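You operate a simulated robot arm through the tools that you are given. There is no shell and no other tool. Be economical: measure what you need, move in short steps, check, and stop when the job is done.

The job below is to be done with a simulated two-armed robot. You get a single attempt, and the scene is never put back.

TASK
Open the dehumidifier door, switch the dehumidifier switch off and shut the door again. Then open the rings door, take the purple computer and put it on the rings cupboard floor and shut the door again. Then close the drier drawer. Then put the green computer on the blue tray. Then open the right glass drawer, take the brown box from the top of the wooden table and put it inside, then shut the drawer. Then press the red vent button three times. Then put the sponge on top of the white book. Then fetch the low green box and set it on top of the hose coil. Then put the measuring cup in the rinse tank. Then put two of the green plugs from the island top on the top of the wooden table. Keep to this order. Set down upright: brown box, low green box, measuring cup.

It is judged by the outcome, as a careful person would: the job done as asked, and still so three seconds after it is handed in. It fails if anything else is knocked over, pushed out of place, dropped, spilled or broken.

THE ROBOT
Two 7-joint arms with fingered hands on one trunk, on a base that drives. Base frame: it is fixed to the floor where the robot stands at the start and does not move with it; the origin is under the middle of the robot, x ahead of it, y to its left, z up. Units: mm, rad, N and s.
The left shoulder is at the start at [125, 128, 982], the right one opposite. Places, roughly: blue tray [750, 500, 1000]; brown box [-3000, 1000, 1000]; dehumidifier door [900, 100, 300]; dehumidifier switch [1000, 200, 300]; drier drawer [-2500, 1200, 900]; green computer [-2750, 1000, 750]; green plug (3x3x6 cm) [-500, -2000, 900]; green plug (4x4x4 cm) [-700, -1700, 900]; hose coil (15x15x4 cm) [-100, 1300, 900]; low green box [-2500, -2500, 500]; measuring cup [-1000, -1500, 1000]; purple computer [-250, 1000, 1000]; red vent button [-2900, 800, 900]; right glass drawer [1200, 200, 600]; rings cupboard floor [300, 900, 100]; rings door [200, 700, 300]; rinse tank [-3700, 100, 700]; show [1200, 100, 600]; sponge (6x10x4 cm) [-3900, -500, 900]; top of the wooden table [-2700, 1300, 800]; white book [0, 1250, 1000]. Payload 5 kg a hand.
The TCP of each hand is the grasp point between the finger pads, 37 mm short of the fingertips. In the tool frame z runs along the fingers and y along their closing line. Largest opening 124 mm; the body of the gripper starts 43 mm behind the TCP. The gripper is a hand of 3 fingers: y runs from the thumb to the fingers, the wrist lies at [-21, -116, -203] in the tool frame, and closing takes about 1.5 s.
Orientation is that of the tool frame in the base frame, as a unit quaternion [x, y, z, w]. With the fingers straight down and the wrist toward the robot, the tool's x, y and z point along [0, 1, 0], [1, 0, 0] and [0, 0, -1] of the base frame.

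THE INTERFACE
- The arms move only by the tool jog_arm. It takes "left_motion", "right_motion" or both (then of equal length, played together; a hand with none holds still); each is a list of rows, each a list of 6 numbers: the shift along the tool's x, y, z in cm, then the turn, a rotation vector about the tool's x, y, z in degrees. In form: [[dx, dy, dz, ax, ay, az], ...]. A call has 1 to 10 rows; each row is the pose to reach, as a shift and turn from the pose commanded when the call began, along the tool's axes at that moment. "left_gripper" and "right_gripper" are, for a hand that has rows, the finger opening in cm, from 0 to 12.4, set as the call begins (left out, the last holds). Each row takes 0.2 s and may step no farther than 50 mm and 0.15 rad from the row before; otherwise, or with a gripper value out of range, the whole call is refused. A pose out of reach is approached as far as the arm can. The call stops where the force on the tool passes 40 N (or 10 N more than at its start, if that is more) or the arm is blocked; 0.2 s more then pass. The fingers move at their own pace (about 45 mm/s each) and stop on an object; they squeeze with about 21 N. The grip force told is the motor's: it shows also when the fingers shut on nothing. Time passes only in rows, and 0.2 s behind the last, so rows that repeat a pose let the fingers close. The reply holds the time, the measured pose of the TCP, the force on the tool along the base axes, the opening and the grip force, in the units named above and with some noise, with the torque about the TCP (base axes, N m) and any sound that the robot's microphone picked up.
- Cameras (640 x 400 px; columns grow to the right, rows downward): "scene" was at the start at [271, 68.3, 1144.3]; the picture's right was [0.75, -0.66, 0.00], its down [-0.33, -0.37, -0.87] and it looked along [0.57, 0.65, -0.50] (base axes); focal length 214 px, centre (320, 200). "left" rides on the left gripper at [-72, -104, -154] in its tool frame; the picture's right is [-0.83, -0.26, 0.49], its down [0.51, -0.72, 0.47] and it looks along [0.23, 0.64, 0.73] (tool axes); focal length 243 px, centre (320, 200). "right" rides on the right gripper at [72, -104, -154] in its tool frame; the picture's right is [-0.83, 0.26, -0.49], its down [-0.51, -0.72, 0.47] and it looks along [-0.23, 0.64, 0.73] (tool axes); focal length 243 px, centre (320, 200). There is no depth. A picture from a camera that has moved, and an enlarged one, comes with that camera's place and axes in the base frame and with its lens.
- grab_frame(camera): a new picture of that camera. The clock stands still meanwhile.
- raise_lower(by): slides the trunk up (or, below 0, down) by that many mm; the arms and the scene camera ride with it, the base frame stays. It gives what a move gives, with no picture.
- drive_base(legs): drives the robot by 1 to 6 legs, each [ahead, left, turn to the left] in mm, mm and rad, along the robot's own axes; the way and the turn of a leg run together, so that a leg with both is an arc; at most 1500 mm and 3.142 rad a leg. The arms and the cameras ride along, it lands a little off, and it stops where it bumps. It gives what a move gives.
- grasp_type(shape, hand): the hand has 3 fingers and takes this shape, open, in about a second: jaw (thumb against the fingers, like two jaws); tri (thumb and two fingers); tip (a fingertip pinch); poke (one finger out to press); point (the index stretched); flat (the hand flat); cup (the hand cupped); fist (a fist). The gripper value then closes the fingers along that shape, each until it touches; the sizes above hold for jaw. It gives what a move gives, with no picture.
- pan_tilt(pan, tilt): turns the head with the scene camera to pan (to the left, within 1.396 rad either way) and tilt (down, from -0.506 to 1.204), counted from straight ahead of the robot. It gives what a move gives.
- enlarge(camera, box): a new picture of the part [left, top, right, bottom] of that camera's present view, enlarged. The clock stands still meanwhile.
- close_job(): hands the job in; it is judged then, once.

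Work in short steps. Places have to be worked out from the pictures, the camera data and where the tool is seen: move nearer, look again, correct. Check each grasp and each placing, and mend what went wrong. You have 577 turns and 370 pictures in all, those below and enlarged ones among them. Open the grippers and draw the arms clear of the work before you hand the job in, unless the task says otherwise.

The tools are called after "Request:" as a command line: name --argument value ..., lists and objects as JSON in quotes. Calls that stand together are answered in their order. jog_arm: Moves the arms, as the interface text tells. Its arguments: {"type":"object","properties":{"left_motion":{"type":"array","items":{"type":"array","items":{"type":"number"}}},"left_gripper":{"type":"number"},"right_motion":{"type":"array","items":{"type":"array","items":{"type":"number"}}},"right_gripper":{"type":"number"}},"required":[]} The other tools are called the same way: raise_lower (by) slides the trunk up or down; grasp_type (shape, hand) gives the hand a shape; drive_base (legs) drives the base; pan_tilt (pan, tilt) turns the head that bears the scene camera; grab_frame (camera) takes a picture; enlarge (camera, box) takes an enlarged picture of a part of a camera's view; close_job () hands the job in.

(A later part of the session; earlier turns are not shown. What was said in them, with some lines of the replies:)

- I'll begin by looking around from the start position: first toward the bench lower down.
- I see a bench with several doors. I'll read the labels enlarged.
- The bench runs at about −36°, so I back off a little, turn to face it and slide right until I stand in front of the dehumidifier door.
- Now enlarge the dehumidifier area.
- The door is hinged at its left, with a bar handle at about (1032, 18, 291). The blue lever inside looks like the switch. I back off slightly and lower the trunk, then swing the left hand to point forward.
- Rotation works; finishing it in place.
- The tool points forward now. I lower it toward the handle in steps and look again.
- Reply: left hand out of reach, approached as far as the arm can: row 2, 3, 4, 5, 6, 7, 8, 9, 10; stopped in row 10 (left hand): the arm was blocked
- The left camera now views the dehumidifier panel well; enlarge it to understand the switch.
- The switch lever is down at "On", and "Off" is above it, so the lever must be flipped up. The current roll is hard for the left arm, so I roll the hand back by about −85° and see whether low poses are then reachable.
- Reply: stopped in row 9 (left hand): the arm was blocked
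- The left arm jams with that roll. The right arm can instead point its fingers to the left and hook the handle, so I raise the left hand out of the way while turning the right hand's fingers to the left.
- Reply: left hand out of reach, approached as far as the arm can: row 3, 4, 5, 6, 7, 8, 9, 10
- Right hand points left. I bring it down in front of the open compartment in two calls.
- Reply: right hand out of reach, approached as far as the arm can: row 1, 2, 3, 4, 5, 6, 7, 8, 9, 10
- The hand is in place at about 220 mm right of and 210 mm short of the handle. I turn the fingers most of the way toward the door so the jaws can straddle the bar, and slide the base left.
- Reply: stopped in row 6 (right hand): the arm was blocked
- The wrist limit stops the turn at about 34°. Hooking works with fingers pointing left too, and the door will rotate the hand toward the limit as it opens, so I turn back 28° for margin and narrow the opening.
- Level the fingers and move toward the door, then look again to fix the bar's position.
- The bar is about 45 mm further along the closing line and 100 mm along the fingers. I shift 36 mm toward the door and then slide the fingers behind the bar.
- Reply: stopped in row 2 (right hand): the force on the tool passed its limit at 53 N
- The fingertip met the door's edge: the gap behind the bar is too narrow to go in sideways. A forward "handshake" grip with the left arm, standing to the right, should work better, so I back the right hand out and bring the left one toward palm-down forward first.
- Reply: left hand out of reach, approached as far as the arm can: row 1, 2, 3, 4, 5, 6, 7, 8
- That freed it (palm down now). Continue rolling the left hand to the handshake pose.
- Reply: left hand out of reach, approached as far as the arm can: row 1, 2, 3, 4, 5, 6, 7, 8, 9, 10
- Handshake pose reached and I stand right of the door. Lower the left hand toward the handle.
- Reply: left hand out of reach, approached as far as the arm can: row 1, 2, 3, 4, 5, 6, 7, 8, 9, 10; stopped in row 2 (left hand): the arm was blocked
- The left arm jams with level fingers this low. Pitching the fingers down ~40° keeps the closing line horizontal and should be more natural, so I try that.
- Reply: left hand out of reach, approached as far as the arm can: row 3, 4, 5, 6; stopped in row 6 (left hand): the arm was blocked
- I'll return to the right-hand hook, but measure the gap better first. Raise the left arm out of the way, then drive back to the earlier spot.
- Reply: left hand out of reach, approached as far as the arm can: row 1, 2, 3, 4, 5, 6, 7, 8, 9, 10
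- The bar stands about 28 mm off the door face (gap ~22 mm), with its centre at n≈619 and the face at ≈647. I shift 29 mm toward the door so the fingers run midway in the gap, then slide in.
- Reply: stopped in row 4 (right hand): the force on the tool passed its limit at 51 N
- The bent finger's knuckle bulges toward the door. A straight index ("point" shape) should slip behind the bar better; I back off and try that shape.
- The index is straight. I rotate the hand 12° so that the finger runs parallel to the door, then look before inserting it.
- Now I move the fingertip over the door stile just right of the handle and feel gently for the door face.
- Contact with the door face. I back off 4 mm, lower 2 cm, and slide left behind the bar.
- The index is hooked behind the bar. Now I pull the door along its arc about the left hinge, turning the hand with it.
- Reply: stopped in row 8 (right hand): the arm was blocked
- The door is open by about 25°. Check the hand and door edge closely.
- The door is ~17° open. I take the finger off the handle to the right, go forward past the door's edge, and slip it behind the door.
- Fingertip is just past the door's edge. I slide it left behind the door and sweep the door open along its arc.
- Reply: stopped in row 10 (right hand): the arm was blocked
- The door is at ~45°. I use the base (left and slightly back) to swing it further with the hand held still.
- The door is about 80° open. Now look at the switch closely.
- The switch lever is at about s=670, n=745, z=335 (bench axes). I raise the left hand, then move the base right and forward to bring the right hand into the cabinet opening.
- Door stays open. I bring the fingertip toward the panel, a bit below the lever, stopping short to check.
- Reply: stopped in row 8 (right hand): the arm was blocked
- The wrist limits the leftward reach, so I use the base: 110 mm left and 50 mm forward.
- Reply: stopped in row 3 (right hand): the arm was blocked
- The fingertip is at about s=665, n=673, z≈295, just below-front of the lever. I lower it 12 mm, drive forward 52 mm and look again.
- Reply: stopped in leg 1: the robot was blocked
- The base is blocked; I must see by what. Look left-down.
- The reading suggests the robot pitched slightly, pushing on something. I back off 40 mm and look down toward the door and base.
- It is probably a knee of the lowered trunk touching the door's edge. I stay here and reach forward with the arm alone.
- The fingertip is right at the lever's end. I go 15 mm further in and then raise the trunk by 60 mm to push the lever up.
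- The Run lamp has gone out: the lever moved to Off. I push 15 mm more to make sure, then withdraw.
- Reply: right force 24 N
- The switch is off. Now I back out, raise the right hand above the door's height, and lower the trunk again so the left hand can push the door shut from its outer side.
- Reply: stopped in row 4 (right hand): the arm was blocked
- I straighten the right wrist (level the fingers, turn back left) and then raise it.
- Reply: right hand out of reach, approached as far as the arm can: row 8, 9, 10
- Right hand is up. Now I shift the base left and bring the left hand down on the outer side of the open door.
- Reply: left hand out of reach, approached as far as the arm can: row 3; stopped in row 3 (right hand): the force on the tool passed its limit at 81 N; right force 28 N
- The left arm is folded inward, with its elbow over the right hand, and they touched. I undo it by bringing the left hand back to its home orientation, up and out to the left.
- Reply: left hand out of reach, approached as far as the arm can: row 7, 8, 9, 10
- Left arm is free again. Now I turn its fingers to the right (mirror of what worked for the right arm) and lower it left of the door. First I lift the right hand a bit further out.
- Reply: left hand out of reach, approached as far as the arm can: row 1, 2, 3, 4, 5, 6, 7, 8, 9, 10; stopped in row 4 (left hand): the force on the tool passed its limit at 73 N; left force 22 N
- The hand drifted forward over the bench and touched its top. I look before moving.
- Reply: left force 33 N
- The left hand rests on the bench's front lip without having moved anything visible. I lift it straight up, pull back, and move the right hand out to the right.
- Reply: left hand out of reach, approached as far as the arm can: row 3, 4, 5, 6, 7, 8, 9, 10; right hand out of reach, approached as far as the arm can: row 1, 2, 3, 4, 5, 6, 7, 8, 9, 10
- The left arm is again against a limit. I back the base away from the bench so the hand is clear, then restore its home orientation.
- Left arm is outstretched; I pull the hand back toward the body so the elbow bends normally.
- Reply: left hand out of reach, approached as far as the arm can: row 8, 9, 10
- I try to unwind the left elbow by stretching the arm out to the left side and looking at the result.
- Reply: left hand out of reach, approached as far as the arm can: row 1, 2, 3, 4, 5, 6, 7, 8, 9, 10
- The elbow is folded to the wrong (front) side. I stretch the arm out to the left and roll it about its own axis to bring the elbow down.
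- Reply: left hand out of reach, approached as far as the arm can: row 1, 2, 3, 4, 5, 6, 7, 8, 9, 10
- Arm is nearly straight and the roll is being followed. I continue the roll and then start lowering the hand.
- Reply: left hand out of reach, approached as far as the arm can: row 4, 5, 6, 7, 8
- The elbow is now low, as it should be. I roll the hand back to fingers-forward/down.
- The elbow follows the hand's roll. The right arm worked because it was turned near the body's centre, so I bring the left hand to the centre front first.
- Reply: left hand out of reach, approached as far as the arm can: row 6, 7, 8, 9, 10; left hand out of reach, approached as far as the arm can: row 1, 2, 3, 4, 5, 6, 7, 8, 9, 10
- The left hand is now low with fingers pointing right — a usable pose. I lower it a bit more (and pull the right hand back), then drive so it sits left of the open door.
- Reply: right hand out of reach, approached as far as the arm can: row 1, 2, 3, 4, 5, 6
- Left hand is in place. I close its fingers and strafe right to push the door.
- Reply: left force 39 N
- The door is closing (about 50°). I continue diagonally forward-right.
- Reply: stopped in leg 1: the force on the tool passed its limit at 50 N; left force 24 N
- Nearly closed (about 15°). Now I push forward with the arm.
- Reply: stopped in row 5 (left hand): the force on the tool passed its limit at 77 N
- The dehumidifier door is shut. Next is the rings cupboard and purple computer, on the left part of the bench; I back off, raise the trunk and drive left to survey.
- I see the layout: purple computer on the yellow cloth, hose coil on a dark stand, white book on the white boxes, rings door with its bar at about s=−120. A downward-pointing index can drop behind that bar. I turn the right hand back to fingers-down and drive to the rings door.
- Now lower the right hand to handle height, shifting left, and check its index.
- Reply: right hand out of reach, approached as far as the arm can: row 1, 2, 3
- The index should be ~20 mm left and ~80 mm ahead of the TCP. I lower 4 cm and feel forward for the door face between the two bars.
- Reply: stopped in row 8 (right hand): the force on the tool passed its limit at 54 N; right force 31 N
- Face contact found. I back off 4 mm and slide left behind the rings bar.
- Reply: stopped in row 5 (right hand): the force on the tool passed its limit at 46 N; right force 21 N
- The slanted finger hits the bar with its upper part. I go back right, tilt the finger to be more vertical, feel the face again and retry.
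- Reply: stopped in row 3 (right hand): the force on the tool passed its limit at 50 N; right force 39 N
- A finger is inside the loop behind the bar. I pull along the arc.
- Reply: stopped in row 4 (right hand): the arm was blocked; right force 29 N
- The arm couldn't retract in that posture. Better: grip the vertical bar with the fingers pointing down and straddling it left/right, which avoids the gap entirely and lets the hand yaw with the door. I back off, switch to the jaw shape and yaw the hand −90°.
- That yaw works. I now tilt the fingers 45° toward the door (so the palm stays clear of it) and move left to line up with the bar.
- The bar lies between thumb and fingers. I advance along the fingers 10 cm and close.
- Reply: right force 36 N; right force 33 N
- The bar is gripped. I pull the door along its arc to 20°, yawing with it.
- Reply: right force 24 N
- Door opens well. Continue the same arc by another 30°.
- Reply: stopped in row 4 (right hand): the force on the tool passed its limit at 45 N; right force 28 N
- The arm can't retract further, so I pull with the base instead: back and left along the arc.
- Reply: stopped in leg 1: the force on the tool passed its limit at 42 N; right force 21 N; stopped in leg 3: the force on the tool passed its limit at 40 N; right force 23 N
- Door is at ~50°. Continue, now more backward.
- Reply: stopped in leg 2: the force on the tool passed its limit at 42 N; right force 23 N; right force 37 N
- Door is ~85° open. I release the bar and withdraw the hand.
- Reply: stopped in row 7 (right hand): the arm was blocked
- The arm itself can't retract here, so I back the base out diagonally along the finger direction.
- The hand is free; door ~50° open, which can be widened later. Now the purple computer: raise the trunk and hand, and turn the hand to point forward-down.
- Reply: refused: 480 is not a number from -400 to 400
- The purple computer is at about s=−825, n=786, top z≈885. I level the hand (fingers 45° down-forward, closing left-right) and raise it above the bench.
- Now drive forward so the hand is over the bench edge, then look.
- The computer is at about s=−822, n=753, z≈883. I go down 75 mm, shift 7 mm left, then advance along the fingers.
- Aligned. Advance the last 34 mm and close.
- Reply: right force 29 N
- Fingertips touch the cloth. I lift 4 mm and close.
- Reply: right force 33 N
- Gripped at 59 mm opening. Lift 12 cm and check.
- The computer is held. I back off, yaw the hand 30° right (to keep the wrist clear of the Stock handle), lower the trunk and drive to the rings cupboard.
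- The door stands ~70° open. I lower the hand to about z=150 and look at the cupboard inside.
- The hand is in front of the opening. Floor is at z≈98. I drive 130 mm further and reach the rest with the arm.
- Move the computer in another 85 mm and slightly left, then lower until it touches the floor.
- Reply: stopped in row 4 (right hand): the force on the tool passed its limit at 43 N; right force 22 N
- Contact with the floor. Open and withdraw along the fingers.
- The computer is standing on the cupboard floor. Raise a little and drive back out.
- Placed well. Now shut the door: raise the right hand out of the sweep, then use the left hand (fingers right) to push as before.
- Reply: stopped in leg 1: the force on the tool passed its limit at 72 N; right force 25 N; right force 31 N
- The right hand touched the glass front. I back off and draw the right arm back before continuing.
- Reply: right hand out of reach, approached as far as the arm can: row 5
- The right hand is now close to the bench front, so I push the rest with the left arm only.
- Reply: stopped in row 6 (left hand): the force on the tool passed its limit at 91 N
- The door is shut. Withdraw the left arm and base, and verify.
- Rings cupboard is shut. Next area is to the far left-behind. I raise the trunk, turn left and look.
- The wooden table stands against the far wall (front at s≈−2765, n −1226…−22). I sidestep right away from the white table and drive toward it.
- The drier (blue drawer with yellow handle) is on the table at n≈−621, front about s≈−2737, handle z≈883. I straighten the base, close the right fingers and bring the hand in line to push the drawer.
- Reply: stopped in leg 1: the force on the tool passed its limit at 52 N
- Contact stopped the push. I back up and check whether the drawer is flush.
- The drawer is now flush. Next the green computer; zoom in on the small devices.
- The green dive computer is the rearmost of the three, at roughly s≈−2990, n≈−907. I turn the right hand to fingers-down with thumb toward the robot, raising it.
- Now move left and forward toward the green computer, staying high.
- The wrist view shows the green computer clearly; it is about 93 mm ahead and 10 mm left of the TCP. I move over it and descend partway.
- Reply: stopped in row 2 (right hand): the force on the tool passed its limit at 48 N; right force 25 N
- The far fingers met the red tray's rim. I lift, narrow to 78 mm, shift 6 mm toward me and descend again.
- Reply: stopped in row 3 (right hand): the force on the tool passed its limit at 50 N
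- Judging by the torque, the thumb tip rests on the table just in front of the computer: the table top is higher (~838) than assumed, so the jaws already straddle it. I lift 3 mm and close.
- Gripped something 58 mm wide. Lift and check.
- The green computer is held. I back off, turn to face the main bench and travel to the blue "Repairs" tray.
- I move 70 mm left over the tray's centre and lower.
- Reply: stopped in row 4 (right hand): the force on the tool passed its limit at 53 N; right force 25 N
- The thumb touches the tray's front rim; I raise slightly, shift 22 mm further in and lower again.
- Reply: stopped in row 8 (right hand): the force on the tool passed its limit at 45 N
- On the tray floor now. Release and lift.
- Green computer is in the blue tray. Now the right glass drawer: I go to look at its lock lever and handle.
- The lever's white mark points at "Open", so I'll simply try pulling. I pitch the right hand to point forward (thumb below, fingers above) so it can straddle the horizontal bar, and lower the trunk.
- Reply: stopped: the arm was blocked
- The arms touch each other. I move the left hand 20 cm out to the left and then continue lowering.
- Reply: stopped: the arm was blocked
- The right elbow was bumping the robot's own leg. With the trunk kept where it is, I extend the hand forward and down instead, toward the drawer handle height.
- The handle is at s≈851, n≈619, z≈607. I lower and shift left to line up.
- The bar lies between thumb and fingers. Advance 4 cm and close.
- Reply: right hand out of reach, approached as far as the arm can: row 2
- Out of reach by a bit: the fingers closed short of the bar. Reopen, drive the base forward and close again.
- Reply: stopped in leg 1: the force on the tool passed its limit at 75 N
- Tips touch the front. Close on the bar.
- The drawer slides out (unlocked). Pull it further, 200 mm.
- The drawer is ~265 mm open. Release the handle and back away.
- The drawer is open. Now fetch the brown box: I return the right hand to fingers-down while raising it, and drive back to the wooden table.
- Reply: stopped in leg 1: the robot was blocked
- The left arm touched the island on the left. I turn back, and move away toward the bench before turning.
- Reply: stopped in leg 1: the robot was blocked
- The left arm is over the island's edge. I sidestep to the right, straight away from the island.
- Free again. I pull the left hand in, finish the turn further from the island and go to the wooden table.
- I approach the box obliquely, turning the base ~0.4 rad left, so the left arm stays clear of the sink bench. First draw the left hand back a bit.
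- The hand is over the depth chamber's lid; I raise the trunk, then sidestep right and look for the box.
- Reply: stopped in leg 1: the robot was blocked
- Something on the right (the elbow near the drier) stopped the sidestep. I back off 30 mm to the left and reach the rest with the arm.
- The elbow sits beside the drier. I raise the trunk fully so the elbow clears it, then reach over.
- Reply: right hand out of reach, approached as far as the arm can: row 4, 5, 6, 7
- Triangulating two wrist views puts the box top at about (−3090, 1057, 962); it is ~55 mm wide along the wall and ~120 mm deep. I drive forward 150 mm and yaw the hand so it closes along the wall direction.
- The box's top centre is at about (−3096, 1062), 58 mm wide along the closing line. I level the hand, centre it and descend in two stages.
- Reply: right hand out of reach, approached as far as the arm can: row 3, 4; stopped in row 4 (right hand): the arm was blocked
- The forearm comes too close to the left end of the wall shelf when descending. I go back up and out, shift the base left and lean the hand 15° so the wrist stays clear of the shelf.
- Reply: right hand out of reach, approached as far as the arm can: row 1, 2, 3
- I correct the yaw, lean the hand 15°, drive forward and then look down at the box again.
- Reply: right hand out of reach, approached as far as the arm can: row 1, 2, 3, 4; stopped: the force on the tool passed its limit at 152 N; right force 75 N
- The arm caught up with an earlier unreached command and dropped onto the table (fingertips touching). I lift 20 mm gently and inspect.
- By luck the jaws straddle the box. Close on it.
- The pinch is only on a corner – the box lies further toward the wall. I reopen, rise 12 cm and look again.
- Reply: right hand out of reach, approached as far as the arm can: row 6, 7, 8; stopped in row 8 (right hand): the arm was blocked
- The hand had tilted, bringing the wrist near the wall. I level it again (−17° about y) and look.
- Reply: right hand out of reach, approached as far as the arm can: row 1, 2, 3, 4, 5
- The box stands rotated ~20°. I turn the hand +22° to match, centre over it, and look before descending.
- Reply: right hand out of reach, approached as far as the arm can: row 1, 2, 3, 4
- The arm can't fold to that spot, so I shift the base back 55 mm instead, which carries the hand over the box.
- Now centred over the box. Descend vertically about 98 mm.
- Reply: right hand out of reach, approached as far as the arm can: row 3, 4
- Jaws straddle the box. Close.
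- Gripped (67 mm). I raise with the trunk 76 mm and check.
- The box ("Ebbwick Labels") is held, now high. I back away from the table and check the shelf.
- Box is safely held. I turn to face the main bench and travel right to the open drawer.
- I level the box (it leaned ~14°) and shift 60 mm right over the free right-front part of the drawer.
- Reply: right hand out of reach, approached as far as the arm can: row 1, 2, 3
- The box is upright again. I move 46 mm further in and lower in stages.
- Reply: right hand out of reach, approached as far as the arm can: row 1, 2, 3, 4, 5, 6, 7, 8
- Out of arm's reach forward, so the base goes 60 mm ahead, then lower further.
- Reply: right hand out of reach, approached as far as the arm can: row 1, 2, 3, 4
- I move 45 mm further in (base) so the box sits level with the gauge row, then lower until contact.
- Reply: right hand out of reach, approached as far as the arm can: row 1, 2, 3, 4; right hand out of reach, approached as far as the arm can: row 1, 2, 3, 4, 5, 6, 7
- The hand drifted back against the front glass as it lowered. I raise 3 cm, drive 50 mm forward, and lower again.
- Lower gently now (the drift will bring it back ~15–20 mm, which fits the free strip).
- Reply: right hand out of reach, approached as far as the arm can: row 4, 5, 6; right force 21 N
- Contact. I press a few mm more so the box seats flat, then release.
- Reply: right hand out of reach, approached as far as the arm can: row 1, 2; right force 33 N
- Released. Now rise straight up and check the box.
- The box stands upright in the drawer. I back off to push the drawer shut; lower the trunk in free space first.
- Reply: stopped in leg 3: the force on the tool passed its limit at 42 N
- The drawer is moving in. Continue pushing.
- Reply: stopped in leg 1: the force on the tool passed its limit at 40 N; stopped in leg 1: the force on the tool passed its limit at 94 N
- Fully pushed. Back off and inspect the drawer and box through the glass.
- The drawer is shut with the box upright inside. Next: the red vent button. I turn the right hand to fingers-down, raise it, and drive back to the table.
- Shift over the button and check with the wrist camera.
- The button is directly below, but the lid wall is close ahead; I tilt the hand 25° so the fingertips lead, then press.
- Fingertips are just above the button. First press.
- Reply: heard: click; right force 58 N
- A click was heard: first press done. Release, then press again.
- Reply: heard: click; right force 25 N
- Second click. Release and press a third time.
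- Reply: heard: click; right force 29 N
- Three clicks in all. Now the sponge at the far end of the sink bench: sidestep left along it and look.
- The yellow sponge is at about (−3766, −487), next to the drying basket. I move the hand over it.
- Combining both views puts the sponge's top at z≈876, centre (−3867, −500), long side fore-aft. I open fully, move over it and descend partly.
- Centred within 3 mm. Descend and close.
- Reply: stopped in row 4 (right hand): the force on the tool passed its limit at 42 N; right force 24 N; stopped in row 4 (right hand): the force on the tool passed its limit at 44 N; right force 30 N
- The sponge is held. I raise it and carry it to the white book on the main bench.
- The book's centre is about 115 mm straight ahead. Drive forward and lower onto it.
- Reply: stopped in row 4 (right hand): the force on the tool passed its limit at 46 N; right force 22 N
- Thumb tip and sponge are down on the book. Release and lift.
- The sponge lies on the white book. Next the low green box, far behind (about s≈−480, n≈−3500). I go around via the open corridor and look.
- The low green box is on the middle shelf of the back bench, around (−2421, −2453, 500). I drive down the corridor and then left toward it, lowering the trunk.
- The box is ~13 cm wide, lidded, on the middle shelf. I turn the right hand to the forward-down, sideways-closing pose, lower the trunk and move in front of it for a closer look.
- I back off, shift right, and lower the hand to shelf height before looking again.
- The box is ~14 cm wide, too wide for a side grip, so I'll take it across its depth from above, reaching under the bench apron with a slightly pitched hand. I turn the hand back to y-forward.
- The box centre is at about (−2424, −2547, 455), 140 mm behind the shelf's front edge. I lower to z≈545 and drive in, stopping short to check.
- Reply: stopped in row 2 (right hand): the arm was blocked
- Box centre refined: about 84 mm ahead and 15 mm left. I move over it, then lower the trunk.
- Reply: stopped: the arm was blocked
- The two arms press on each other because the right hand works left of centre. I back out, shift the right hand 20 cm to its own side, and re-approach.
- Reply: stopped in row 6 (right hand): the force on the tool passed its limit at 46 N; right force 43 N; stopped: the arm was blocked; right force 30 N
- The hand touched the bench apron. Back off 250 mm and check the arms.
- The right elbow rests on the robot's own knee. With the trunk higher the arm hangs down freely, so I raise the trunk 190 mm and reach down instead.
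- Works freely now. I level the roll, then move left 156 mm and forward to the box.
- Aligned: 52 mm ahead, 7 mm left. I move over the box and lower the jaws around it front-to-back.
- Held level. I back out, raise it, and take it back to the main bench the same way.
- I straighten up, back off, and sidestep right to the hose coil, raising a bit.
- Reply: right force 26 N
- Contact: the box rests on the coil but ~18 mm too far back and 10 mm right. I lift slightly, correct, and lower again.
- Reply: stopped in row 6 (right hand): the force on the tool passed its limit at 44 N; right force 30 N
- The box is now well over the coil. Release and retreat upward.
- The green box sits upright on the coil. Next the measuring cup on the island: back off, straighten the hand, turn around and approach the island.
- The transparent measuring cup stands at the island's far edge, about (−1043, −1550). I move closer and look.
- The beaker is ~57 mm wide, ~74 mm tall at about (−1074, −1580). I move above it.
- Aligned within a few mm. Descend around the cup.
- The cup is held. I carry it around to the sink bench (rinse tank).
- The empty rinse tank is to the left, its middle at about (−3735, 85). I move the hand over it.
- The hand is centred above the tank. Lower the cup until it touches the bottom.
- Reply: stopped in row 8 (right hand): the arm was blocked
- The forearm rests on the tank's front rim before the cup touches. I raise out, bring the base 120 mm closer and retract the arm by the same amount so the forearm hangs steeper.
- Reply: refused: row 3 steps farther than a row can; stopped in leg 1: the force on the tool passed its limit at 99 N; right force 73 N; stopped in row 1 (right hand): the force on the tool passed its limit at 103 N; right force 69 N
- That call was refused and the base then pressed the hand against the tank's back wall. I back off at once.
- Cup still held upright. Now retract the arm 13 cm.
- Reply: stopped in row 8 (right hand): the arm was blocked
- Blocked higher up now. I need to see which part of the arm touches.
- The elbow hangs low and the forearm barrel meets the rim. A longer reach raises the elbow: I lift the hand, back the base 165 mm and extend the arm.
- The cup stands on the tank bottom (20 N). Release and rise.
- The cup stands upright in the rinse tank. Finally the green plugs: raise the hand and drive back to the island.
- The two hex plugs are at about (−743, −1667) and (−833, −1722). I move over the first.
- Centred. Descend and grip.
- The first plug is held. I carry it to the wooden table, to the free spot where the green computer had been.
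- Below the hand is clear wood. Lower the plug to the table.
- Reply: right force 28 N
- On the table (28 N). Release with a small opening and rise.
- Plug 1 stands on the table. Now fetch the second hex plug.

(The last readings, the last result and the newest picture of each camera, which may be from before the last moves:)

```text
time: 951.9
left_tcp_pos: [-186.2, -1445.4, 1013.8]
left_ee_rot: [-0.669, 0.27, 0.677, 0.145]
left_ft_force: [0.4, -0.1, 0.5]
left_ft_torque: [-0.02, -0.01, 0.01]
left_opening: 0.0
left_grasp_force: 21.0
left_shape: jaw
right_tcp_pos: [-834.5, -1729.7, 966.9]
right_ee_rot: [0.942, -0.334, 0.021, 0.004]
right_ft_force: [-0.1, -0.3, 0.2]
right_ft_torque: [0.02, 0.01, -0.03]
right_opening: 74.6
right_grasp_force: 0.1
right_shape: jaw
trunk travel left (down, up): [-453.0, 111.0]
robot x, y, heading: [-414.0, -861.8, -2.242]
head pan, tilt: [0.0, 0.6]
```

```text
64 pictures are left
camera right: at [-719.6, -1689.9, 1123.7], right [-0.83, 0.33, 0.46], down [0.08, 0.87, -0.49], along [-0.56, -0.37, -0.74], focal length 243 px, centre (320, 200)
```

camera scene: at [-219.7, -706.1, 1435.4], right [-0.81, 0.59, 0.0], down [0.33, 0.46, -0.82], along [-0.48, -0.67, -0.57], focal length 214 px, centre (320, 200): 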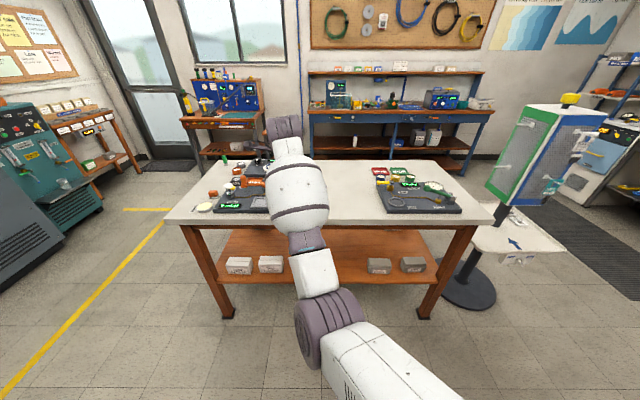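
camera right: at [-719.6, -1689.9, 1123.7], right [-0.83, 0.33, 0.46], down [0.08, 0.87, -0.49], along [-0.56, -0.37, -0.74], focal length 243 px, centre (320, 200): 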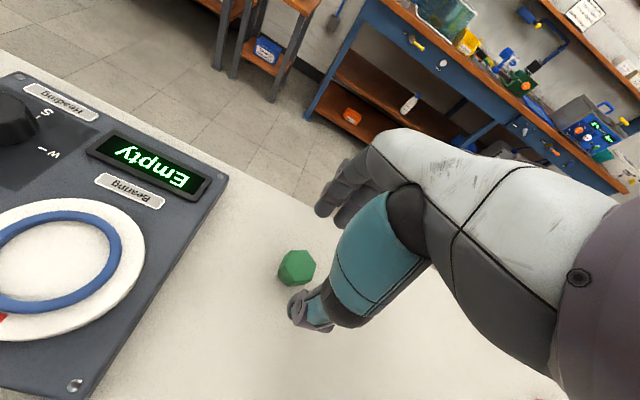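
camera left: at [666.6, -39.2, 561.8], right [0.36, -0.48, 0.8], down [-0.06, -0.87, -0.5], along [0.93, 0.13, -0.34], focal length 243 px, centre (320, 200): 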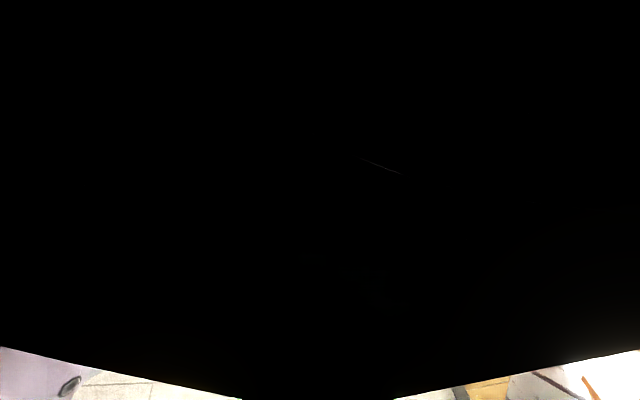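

Same alignment as before. Descend, grip, lift.

Request:
jog_arm --right_motion '[[0, 0, 3, 0, 0, 0], [-0.2, 0, 5.5, 0, 0, 0], [-0.2, 0, 5.5, 0, 0, 0]]'

Request:
jog_arm --right_motion '[[0, 0, 0, 0, 0, 0], [0, 0, 0, 0, 0, 0], [0, 0, 0, 0, 0, 0], [0, 0, 0, 0, 0, 0], [0, 0, 0, 0, 0, 0]]' --right_gripper 0

Request:
jog_arm --right_motion '[[0, 0, -4, 0, 0, 0], [0, 0, -8, 0, 0, 0], [0, 0, -12, 0, 0, 0], [0, 0, -15, 0, 0, 0]]'

Request:
grab_frame --camera "right"

```text
time: 952.7
left_tcp_pos: [-185.2, -1445.5, 1015.3]
left_ee_rot: [-0.67, 0.271, 0.676, 0.144]
left_ft_force: [0.3, 0.4, 0.0]
left_ft_torque: [0.01, 0.05, -0.04]
left_opening: 0.0
left_grasp_force: 21.3
left_shape: jaw
right_tcp_pos: [-833.2, -1729.9, 909.0]
right_ee_rot: [0.943, -0.333, 0.02, 0.003]
right_ft_force: [0.8, 0.4, 1.0]
right_ft_torque: [-0.02, -0.01, -0.03]
right_opening: 74.7
right_grasp_force: 0.1
right_shape: jaw
trunk travel left (down, up): [-453.0, 111.0]
robot x, y, heading: [-414.6, -859.1, -2.242]
head pan, tilt: [0.0, 0.6]
```

```text
time: 953.9
left_tcp_pos: [-186.7, -1445.3, 1015.9]
left_ee_rot: [-0.67, 0.271, 0.676, 0.144]
left_ft_force: [0.5, -0.8, -0.7]
left_ft_torque: [-0.02, -0.01, -0.02]
left_opening: 0.0
left_grasp_force: 21.1
left_shape: jaw
right_tcp_pos: [-833.9, -1730.0, 911.4]
right_ee_rot: [0.943, -0.334, 0.02, 0.003]
right_ft_force: [0.0, 0.5, -0.5]
right_ft_torque: [-0.03, -0.01, 0.0]
right_opening: 26.3
right_grasp_force: 20.8
right_shape: jaw
trunk travel left (down, up): [-453.0, 111.0]
robot x, y, heading: [-414.2, -862.9, -2.244]
head pan, tilt: [0.0, 0.6]
```

```text
time: 954.9
left_tcp_pos: [-185.4, -1445.9, 1014.4]
left_ee_rot: [-0.669, 0.271, 0.677, 0.144]
left_ft_force: [0.2, -0.4, 0.4]
left_ft_torque: [-0.01, -0.01, 0.03]
left_opening: 0.1
left_grasp_force: 20.4
left_shape: jaw
right_tcp_pos: [-839.6, -1725.6, 1061.7]
right_ee_rot: [0.942, -0.334, 0.021, 0.004]
right_ft_force: [0.4, -0.2, -0.6]
right_ft_torque: [0.0, -0.01, 0.02]
right_opening: 26.2
right_grasp_force: 20.3
right_shape: jaw
trunk travel left (down, up): [-453.0, 111.0]
robot x, y, heading: [-416.2, -863.6, -2.243]
head pan, tilt: [0.0, 0.6]
```

```text
63 pictures are left
camera right: at [-725.4, -1685.8, 1218.3], right [-0.83, 0.33, 0.46], down [0.08, 0.87, -0.49], along [-0.56, -0.37, -0.75], focal length 243 px, centre (320, 200)
```

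right: 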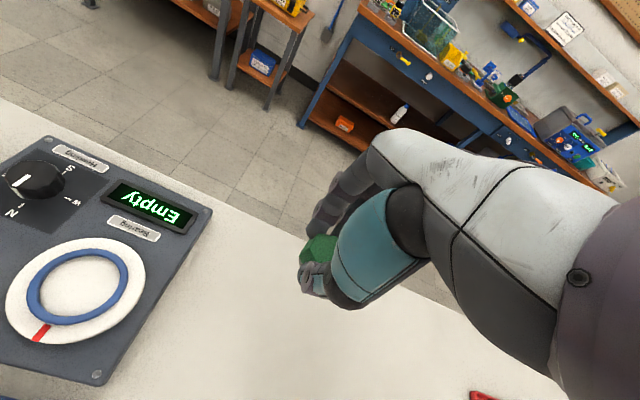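

The second plug is held. Drive to the right part of the wooden table and look.

Request:
drive_base --legs '[[-670, 0, 0], [0, 0, -1.548], [1000, 0, 0], [930, 0, 0]]'

Request:
grab_frame --camera "right"

```text
time: 971.6
left_tcp_pos: [-2135.9, 544.3, 1015.2]
left_ee_rot: [-0.295, 0.659, 0.388, 0.573]
left_ft_force: [-0.8, 1.1, 0.1]
left_ft_torque: [-0.03, -0.01, 0.02]
left_opening: 0.2
left_grasp_force: 20.9
left_shape: jaw
right_tcp_pos: [-2443.0, 1187.4, 1061.9]
right_ee_rot: [-0.449, 0.893, -0.013, -0.015]
right_ft_force: [1.4, 0.0, -0.7]
right_ft_torque: [0.02, -0.02, 0.0]
right_opening: 25.9
right_grasp_force: 21.5
right_shape: jaw
trunk travel left (down, up): [-453.0, 111.0]
robot x, y, heading: [-1562.1, 800.3, 2.507]
head pan, tilt: [0.0, 0.6]
```

```text
62 pictures are left
camera right: at [-2401.0, 1073.7, 1218.4], right [0.29, 0.84, 0.46], down [0.87, -0.04, -0.49], along [-0.39, 0.54, -0.74], focal length 243 px, centre (320, 200)
```

right: 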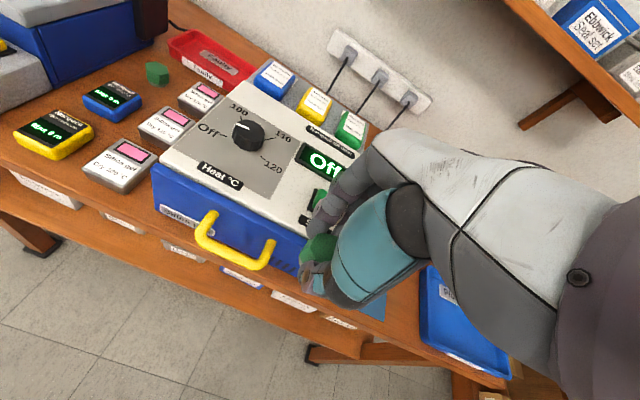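

Request:
pan_tilt --pan -0.35 --tilt 0.6

Request:
enlarge --camera "scene" --box '[100, 120, 420, 300]'

```text
time: 972.4
left_tcp_pos: [-2136.5, 545.0, 1014.6]
left_ee_rot: [-0.295, 0.659, 0.388, 0.573]
left_ft_force: [0.7, 0.2, 0.5]
left_ft_torque: [-0.02, 0.02, -0.01]
left_opening: 0.1
left_grasp_force: 21.0
left_shape: jaw
right_tcp_pos: [-2443.8, 1187.4, 1061.6]
right_ee_rot: [-0.449, 0.893, -0.012, -0.016]
right_ft_force: [-0.3, 0.4, 0.1]
right_ft_torque: [0.02, 0.0, 0.03]
right_opening: 25.9
right_grasp_force: 21.0
right_shape: jaw
trunk travel left (down, up): [-453.0, 111.0]
robot x, y, heading: [-1565.6, 798.6, 2.512]
head pan, tilt: [-0.351, 0.6]
```

```text
2.00 times, centred on (260, 210) of scene
camera zoom: at [-1716.2, 948.4, 1435.4], right [0.83, 0.55, 0.0], down [0.31, -0.47, -0.82], along [-0.46, 0.69, -0.57], focal length 429 px, centre (440, 180)
```

zoom: 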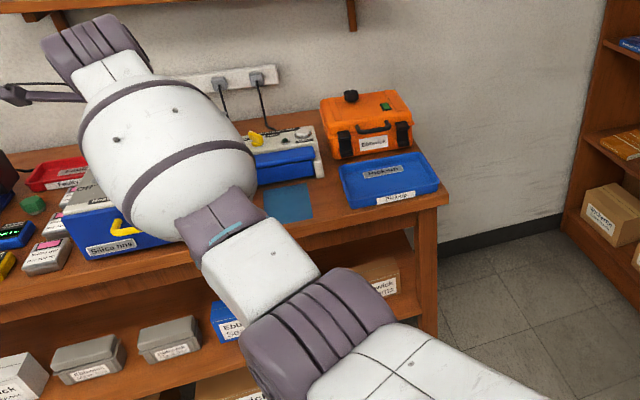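

There is clear wood between the blue cloth and the Pick-up tray, around (−2379, 1476). I move there.

Request:
drive_base --legs '[[0, -255, -0.02], [112, 0, 0]]'

Request:
jog_arm --right_motion '[[0, 0, 4, 0, 0, 0], [0, 0, 8, 0, 0, 0], [0, 0, 10, 0, 0, 0]]'

Request:
grab_frame --camera "right"

```text
time: 976.0
left_tcp_pos: [-2083.2, 828.3, 1015.4]
left_ee_rot: [-0.286, 0.663, 0.38, 0.578]
left_ft_force: [0.6, -0.1, -0.6]
left_ft_torque: [0.04, 0.01, -0.01]
left_opening: 0.0
left_grasp_force: 20.5
left_shape: jaw
right_tcp_pos: [-2371.4, 1478.9, 1062.5]
right_ee_rot: [-0.436, 0.9, -0.011, -0.017]
right_ft_force: [0.4, 0.2, -0.4]
right_ft_torque: [0.0, 0.0, -0.02]
right_opening: 25.7
right_grasp_force: 21.1
right_shape: jaw
trunk travel left (down, up): [-453.0, 111.0]
robot x, y, heading: [-1506.4, 1063.7, 2.477]
head pan, tilt: [-0.351, 0.6]
```

```text
time: 976.8
left_tcp_pos: [-2085.3, 828.8, 1014.1]
left_ee_rot: [-0.286, 0.663, 0.379, 0.579]
left_ft_force: [-1.0, 0.0, -0.5]
left_ft_torque: [0.02, -0.02, -0.04]
left_opening: 0.0
left_grasp_force: 21.0
left_shape: jaw
right_tcp_pos: [-2372.1, 1476.9, 961.1]
right_ee_rot: [-0.437, 0.899, -0.012, -0.016]
right_ft_force: [-0.2, -0.6, -0.2]
right_ft_torque: [-0.01, 0.0, 0.01]
right_opening: 25.9
right_grasp_force: 21.0
right_shape: jaw
trunk travel left (down, up): [-453.0, 111.0]
robot x, y, heading: [-1504.6, 1065.3, 2.475]
head pan, tilt: [-0.351, 0.6]
```

```text
60 pictures are left
camera right: at [-2334.3, 1361.5, 1118.2], right [0.32, 0.83, 0.46], down [0.87, -0.07, -0.49], along [-0.37, 0.55, -0.75], focal length 243 px, centre (320, 200)
```

right: 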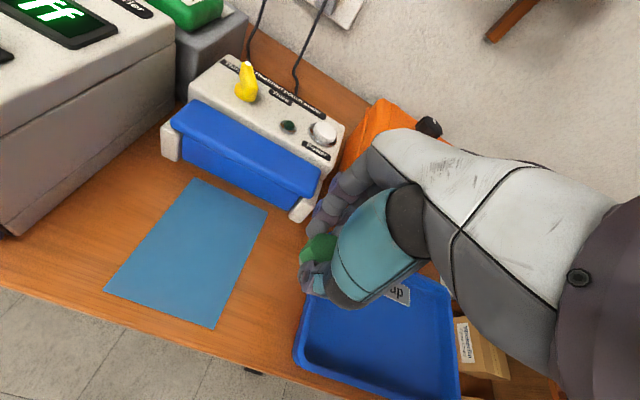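

The landing spot is a bit close to the tray; I shift 18 mm forward and 18 mm left, then lower.

Request:
jog_arm --right_motion '[[0.9, 0.9, 0, 0, 0, 0], [1.8, 1.8, 0, 0, 0, 0], [1.8, 1.8, 4, 0, 0, 0], [1.8, 1.8, 6.5, 0, 0, 0], [1.8, 1.8, 7.3, 0, 0, 0], [1.8, 1.8, 8, 0, 0, 0], [1.8, 1.8, 8.6, 0, 0, 0]]'

Request:
grab_frame --camera "right"

```text
time: 978.4
left_tcp_pos: [-2079.0, 824.9, 1018.0]
left_ee_rot: [-0.284, 0.663, 0.382, 0.577]
left_ft_force: [-1.3, -0.3, -0.4]
left_ft_torque: [0.0, -0.01, -0.01]
left_opening: 0.0
left_grasp_force: 20.6
left_shape: jaw
right_tcp_pos: [-2398.6, 1468.2, 887.9]
right_ee_rot: [-0.438, 0.899, -0.006, -0.022]
right_ft_force: [10.3, -8.1, 37.5]
right_ft_torque: [1.01, 0.66, -0.3]
right_opening: 25.5
right_grasp_force: 21.0
right_shape: jaw
trunk travel left (down, up): [-453.0, 111.0]
robot x, y, heading: [-1503.2, 1067.4, 2.476]
head pan, tilt: [-0.351, 0.6]
```

```text
59 pictures are left
camera right: at [-2358.5, 1352.2, 1043.5], right [0.32, 0.83, 0.46], down [0.86, -0.06, -0.5], along [-0.39, 0.56, -0.74], focal length 243 px, centre (320, 200)
```

right: 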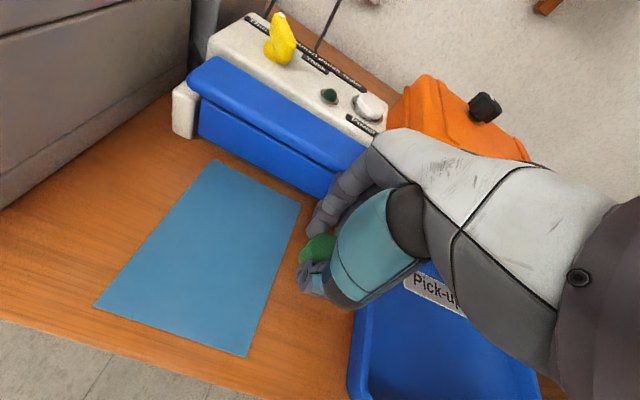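

The far fingers touch the small device in front. I raise 1.5 cm, come back 22 mm, and lower again.

Request:
jog_arm --right_motion '[[0, 0, -1.8, 0, 0, 0], [0, -1.2, -2, 0, 0, 0], [0, -2.2, -1.6, 0, 0, 0], [0, -2.2, -0.6, 0, 0, 0], [0, -2.2, 0, 0, 0, 0], [0, -2.2, 0.5, 0, 0, 0], [0, -2.2, 1, 0, 0, 0]]'

Request:
grab_frame --camera "right"

```text
time: 980.0
left_tcp_pos: [-2078.8, 827.6, 1018.5]
left_ee_rot: [-0.284, 0.664, 0.382, 0.577]
left_ft_force: [-0.6, 0.6, 1.1]
left_ft_torque: [-0.01, -0.03, -0.02]
left_opening: 0.1
left_grasp_force: 21.3
left_shape: jaw
right_tcp_pos: [-2381.7, 1453.5, 877.3]
right_ee_rot: [-0.437, 0.899, -0.008, -0.021]
right_ft_force: [3.1, -0.5, 48.0]
right_ft_torque: [-0.24, -0.35, 0.14]
right_opening: 28.5
right_grasp_force: 20.7
right_shape: jaw
trunk travel left (down, up): [-453.0, 111.0]
robot x, y, heading: [-1505.0, 1067.1, 2.479]
head pan, tilt: [-0.351, 0.6]
```

```text
58 pictures are left
camera right: at [-2341.9, 1338.2, 1033.2], right [0.32, 0.83, 0.46], down [0.86, -0.06, -0.5], along [-0.38, 0.56, -0.74], focal length 243 px, centre (320, 200)
```

right: 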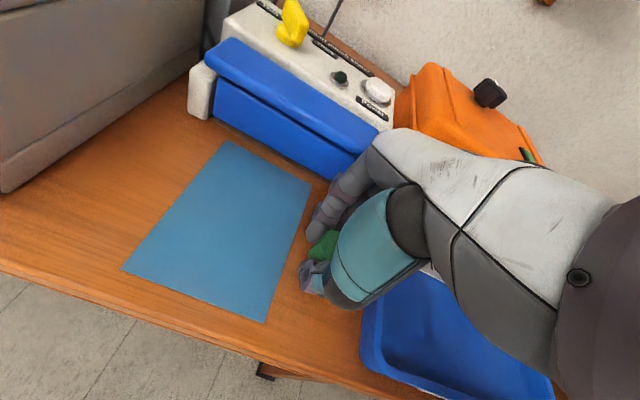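

Firm contact beside the cloth on the wood. Release and rise.

Request:
jog_arm --right_motion '[[0, 0, -0.6, 0, 0, 0], [0, 0, -0.6, 0, 0, 0], [0, 0, -0.6, 0, 0, 0], [0, 0, -3, 0, 0, 0], [0, 0, -7, 0, 0, 0], [0, 0, -11, 0, 0, 0], [0, 0, -15, 0, 0, 0]]' --right_gripper 5.2

Request:
grab_frame --camera "right"

```text
time: 981.6
left_tcp_pos: [-2085.3, 828.8, 1014.5]
left_ee_rot: [-0.287, 0.663, 0.379, 0.578]
left_ft_force: [-0.8, 0.3, -0.7]
left_ft_torque: [0.03, -0.02, 0.01]
left_opening: 0.2
left_grasp_force: 20.8
left_shape: jaw
right_tcp_pos: [-2381.7, 1459.7, 1016.3]
right_ee_rot: [-0.435, 0.9, -0.013, -0.016]
right_ft_force: [0.9, -0.5, -0.4]
right_ft_torque: [0.02, 0.01, 0.01]
right_opening: 51.6
right_grasp_force: 0.1
right_shape: jaw
trunk travel left (down, up): [-453.0, 111.0]
robot x, y, heading: [-1501.3, 1063.5, 2.48]
head pan, tilt: [-0.351, 0.6]
```

```text
57 pictures are left
camera right: at [-2343.0, 1345.2, 1173.4], right [0.32, 0.83, 0.46], down [0.87, -0.07, -0.49], along [-0.37, 0.55, -0.75], focal length 243 px, centre (320, 200)
```

right: 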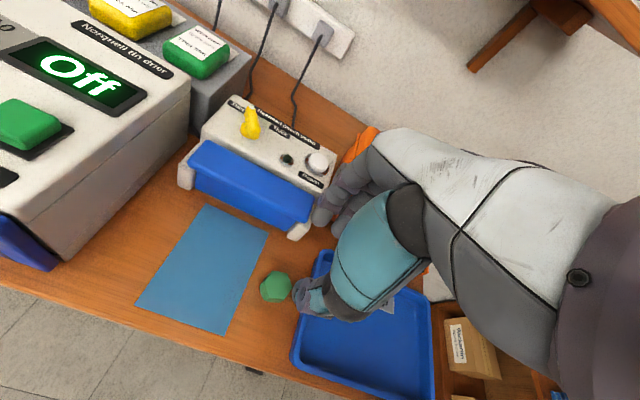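

Both plugs are on the table. I back away, open the hands, and take a last look along the main bench to confirm doors and drawers.

Request:
drive_base --legs '[[-500, 0, 0], [0, 0, -1.2], [0, -1100, 0]]'

Request:
pan_tilt --pan -0.5 --tilt 0.5

Request:
grab_frame --camera "scene"

```text
time: 987.0
left_tcp_pos: [-1610.4, 1156.2, 1015.2]
left_ee_rot: [0.088, 0.717, 0.034, 0.691]
left_ft_force: [0.3, 0.2, 0.1]
left_ft_torque: [-0.02, 0.03, -0.02]
left_opening: 0.0
left_grasp_force: 21.6
left_shape: jaw
right_tcp_pos: [-1219.1, 1720.7, 1017.1]
right_ee_rot: [0.07, 0.997, -0.001, -0.029]
right_ft_force: [-11.4, 4.2, -0.5]
right_ft_torque: [0.1, 0.36, 0.58]
right_opening: 53.3
right_grasp_force: 0.0
right_shape: jaw
trunk travel left (down, up): [-453.0, 111.0]
robot x, y, heading: [-1119.7, 764.9, 1.417]
head pan, tilt: [-0.351, 0.6]
stopped in leg 2: the force on the tool passed its limit at 60 N (the readings are from after the stop); the commanded pose is now the measured one
```

```text
time: 987.7
left_tcp_pos: [-1611.9, 1156.8, 1013.9]
left_ee_rot: [0.089, 0.716, 0.034, 0.691]
left_ft_force: [0.5, 0.9, -0.3]
left_ft_torque: [0.0, 0.01, -0.02]
left_opening: 0.2
left_grasp_force: 20.7
left_shape: jaw
right_tcp_pos: [-1217.5, 1721.1, 1017.3]
right_ee_rot: [0.072, 0.997, -0.002, -0.027]
right_ft_force: [-14.8, 5.4, -1.3]
right_ft_torque: [0.14, 0.47, 0.68]
right_opening: 53.9
right_grasp_force: 0.0
right_shape: jaw
trunk travel left (down, up): [-453.0, 111.0]
robot x, y, heading: [-1117.9, 764.0, 1.419]
head pan, tilt: [-0.499, 0.499]
```

```text
56 pictures are left
camera scene: at [-1048.9, 963.3, 1444.5], right [0.79, -0.61, 0.0], down [-0.29, -0.38, -0.88], along [0.53, 0.7, -0.48], focal length 214 px, centre (320, 200)
```

scene: 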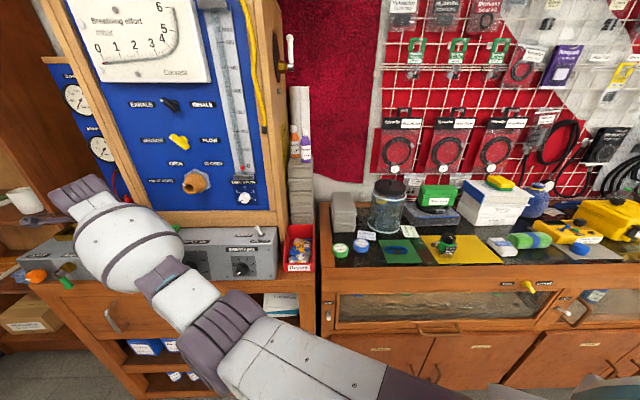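

The hand bumped something on the left bench while turning. Look with the wrist camera before moving.

Request:
grab_frame --camera "right"

```text
55 pictures are left
camera right: at [-1297.3, 1628.6, 1175.9], right [0.88, 0.14, 0.44], down [0.37, -0.79, -0.49], along [0.28, 0.6, -0.75], focal length 243 px, centre (320, 200)
```

right: 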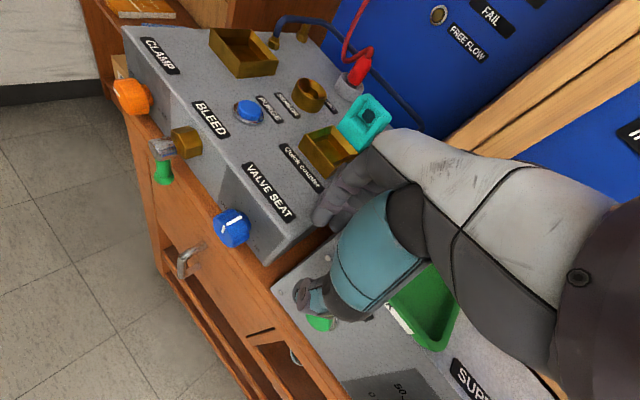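

The hand slid between two grey devices. I lift it straight up, clear, before turning back.

Request:
jog_arm --right_motion '[[0, 0, -3, 0, 0, 0], [0, 0, -7, 0, 0, 0], [0, 0, -11, 0, 0, 0], [0, 0, -15, 0, 0, 0]]'

Request:
grab_frame --camera "right"

```text
time: 988.7
left_tcp_pos: [-1609.6, 1154.6, 1015.6]
left_ee_rot: [0.09, 0.717, 0.035, 0.691]
left_ft_force: [1.0, 0.1, 0.1]
left_ft_torque: [-0.01, -0.01, 0.05]
left_opening: 0.1
left_grasp_force: 20.5
left_shape: jaw
right_tcp_pos: [-1208.3, 1719.2, 1169.0]
right_ee_rot: [0.073, 0.997, -0.002, -0.028]
right_ft_force: [0.5, -0.4, -0.8]
right_ft_torque: [0.02, 0.01, -0.01]
right_opening: 51.6
right_grasp_force: 0.1
right_shape: jaw
trunk travel left (down, up): [-453.0, 111.0]
robot x, y, heading: [-1122.8, 766.4, 1.414]
head pan, tilt: [-0.499, 0.499]
```

```text
54 pictures are left
camera right: at [-1287.5, 1627.6, 1326.3], right [0.89, 0.14, 0.44], down [0.37, -0.79, -0.49], along [0.28, 0.6, -0.75], focal length 243 px, centre (320, 200)
```

right: 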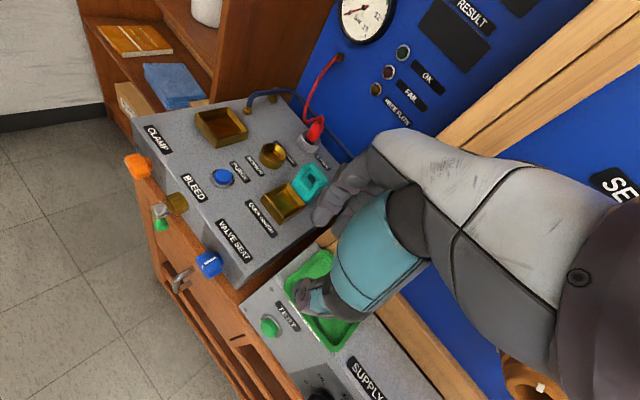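

Request:
enlarge --camera "right" --box '[220, 220, 400, 360]'

```text
2.86 times, centred on (310, 290) of right
camera zoom: at [-1287.5, 1627.6, 1326.3], right [0.89, 0.14, 0.44], down [0.37, -0.79, -0.49], along [0.28, 0.6, -0.75], focal length 693 px, centre (349, -57)
```

zoom: 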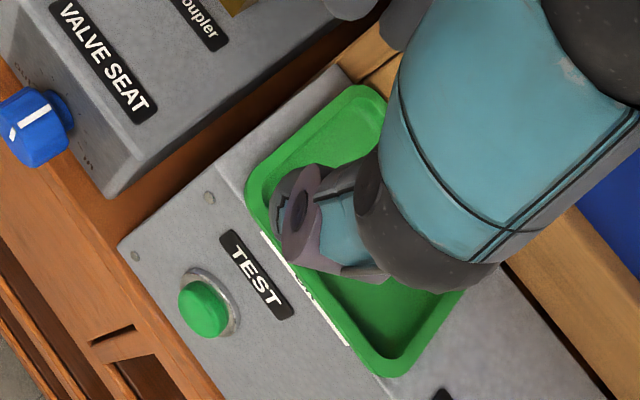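

The tray there is neatly aligned and undisturbed. I back straight away from the bench and open both hands.

Request:
drive_base --legs '[[-450, 0, 0]]'

Request:
jog_arm --right_motion '[[0, 0, 0, 0, 0, 0], [0, 0, 0, 0, 0, 0], [0, 0, 0, 0, 0, 0], [0, 0, 0, 0, 0, 0]]' --left_motion '[[0, 0, 0, 0, 0, 0], [0, 0, 0, 0, 0, 0], [0, 0, 0, 0, 0, 0], [0, 0, 0, 0, 0, 0]]' --right_gripper 12 --left_gripper 12

Request:
drive_base --legs '[[0, 0, -0.49], [0, -1000, 0]]'

Request:
pan_tilt --pan -0.3 --tilt 0.4

Request:
grab_frame --camera "scene"

```text
time: 991.4
left_tcp_pos: [-1675.3, 721.6, 1015.5]
left_ee_rot: [0.092, 0.716, 0.031, 0.691]
left_ft_force: [0.5, 0.1, 0.3]
left_ft_torque: [-0.01, 0.0, 0.01]
left_opening: 0.0
left_grasp_force: 21.1
left_shape: jaw
right_tcp_pos: [-1270.9, 1284.5, 1165.8]
right_ee_rot: [0.076, 0.997, -0.003, -0.028]
right_ft_force: [0.0, 0.3, 0.3]
right_ft_torque: [-0.06, 0.02, 0.02]
right_opening: 51.9
right_grasp_force: 0.1
right_shape: jaw
trunk travel left (down, up): [-453.0, 111.0]
robot x, y, heading: [-1188.9, 324.0, 1.413]
head pan, tilt: [-0.499, 0.499]
```

```text
time: 992.4
left_tcp_pos: [-1675.8, 721.0, 1014.7]
left_ee_rot: [0.091, 0.717, 0.031, 0.69]
left_ft_force: [-0.4, -0.3, 1.0]
left_ft_torque: [0.02, -0.02, -0.02]
left_opening: 119.9
left_grasp_force: 0.0
left_shape: jaw
right_tcp_pos: [-1270.9, 1284.5, 1166.2]
right_ee_rot: [0.076, 0.997, -0.001, -0.028]
right_ft_force: [0.5, 0.0, -0.1]
right_ft_torque: [-0.02, -0.01, -0.01]
right_opening: 119.7
right_grasp_force: 0.1
right_shape: jaw
trunk travel left (down, up): [-453.0, 111.0]
robot x, y, heading: [-1194.1, 328.6, 1.41]
head pan, tilt: [-0.499, 0.499]
```

```text
time: 1002.9
left_tcp_pos: [-639.3, 299.7, 1013.6]
left_ee_rot: [0.264, 0.672, -0.138, 0.678]
left_ft_force: [0.0, -0.3, 0.4]
left_ft_torque: [0.0, 0.0, -0.02]
left_opening: 119.5
left_grasp_force: 0.0
left_shape: jaw
right_tcp_pos: [-16.6, 602.1, 1167.7]
right_ee_rot: [0.317, 0.948, 0.005, -0.027]
right_ft_force: [0.0, -0.1, 0.6]
right_ft_torque: [0.01, -0.01, 0.03]
right_opening: 119.6
right_grasp_force: 0.0
right_shape: jaw
trunk travel left (down, up): [-453.0, 111.0]
robot x, y, heading: [-397.0, -282.2, 0.915]
head pan, tilt: [-0.499, 0.499]
```

```text
time: 1003.6
left_tcp_pos: [-638.3, 297.9, 1015.0]
left_ee_rot: [0.265, 0.672, -0.139, 0.677]
left_ft_force: [-0.4, 0.6, 0.2]
left_ft_torque: [-0.03, 0.01, 0.02]
left_opening: 119.8
left_grasp_force: 0.0
left_shape: jaw
right_tcp_pos: [-15.9, 601.9, 1166.7]
right_ee_rot: [0.318, 0.948, 0.005, -0.027]
right_ft_force: [0.4, 0.1, -0.2]
right_ft_torque: [0.01, 0.0, 0.02]
right_opening: 119.5
right_grasp_force: 0.0
right_shape: jaw
trunk travel left (down, up): [-453.0, 111.0]
robot x, y, heading: [-399.0, -281.1, 0.914]
head pan, tilt: [-0.3, 0.4]
```

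```text
52 pictures are left
camera scene: at [-245.7, -125.5, 1453.6], right [0.58, -0.82, 0.0], down [-0.32, -0.22, -0.92], along [0.75, 0.53, -0.39], focal length 214 px, centre (320, 200)
```

scene: 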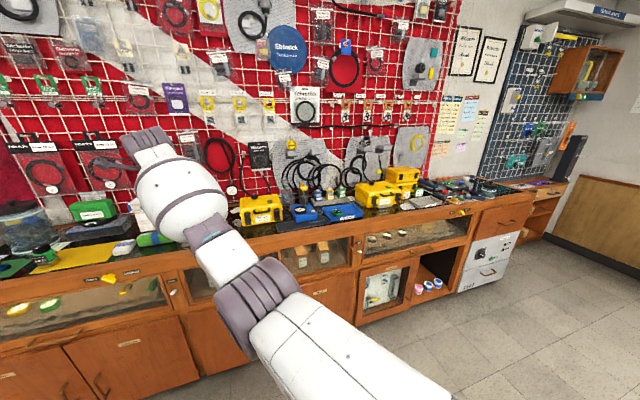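

Request:
enlarge --camera "scene" --box '[280, 190, 520, 340]'

```text
2.67 times, centred on (400, 265) of scene
camera zoom: at [-245.7, -125.5, 1453.6], right [0.58, -0.82, 0.0], down [-0.32, -0.22, -0.92], along [0.75, 0.53, -0.39], focal length 572 px, centre (107, 27)
```

zoom: 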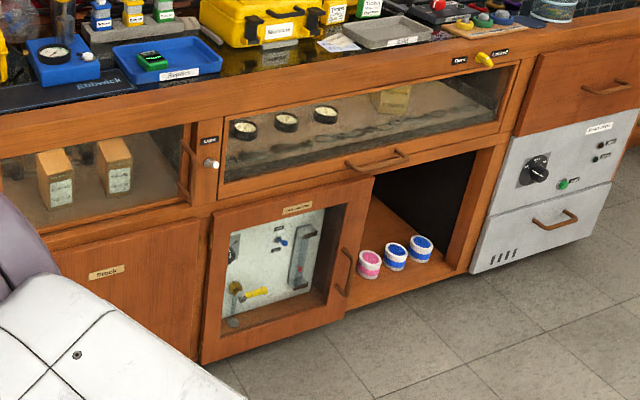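

Everything is in place, both grippers are open and the arms are clear of the work, so I hand the job in.

Request:
close_job

```text
The job is handed in.
```

I carried out all ten steps in the order given and handed the job in, with both grippers open and the arms clear.

- **Checked:** I confirmed each placement by camera as I made it, and heard three clicks from the vent button. A last look at the main bench showed the green computer in its tray, and the dehumidifier door and glass drawer shut. I did not re-check the rings door then; my last clear view of it, right after closing it, showed it shut.
- **Bumps:** The arms or hands bumped fixtures several times, including the island, the glass front of the main bench, the drier, the rinse tank wall and the devices on the left bench. The hand also landed hard on the wooden table, which turned the brown box slightly before I lifted it.
- **Disturbance:** I saw nothing knocked over or pushed out of place, but I did not re-check every spot the robot touched.
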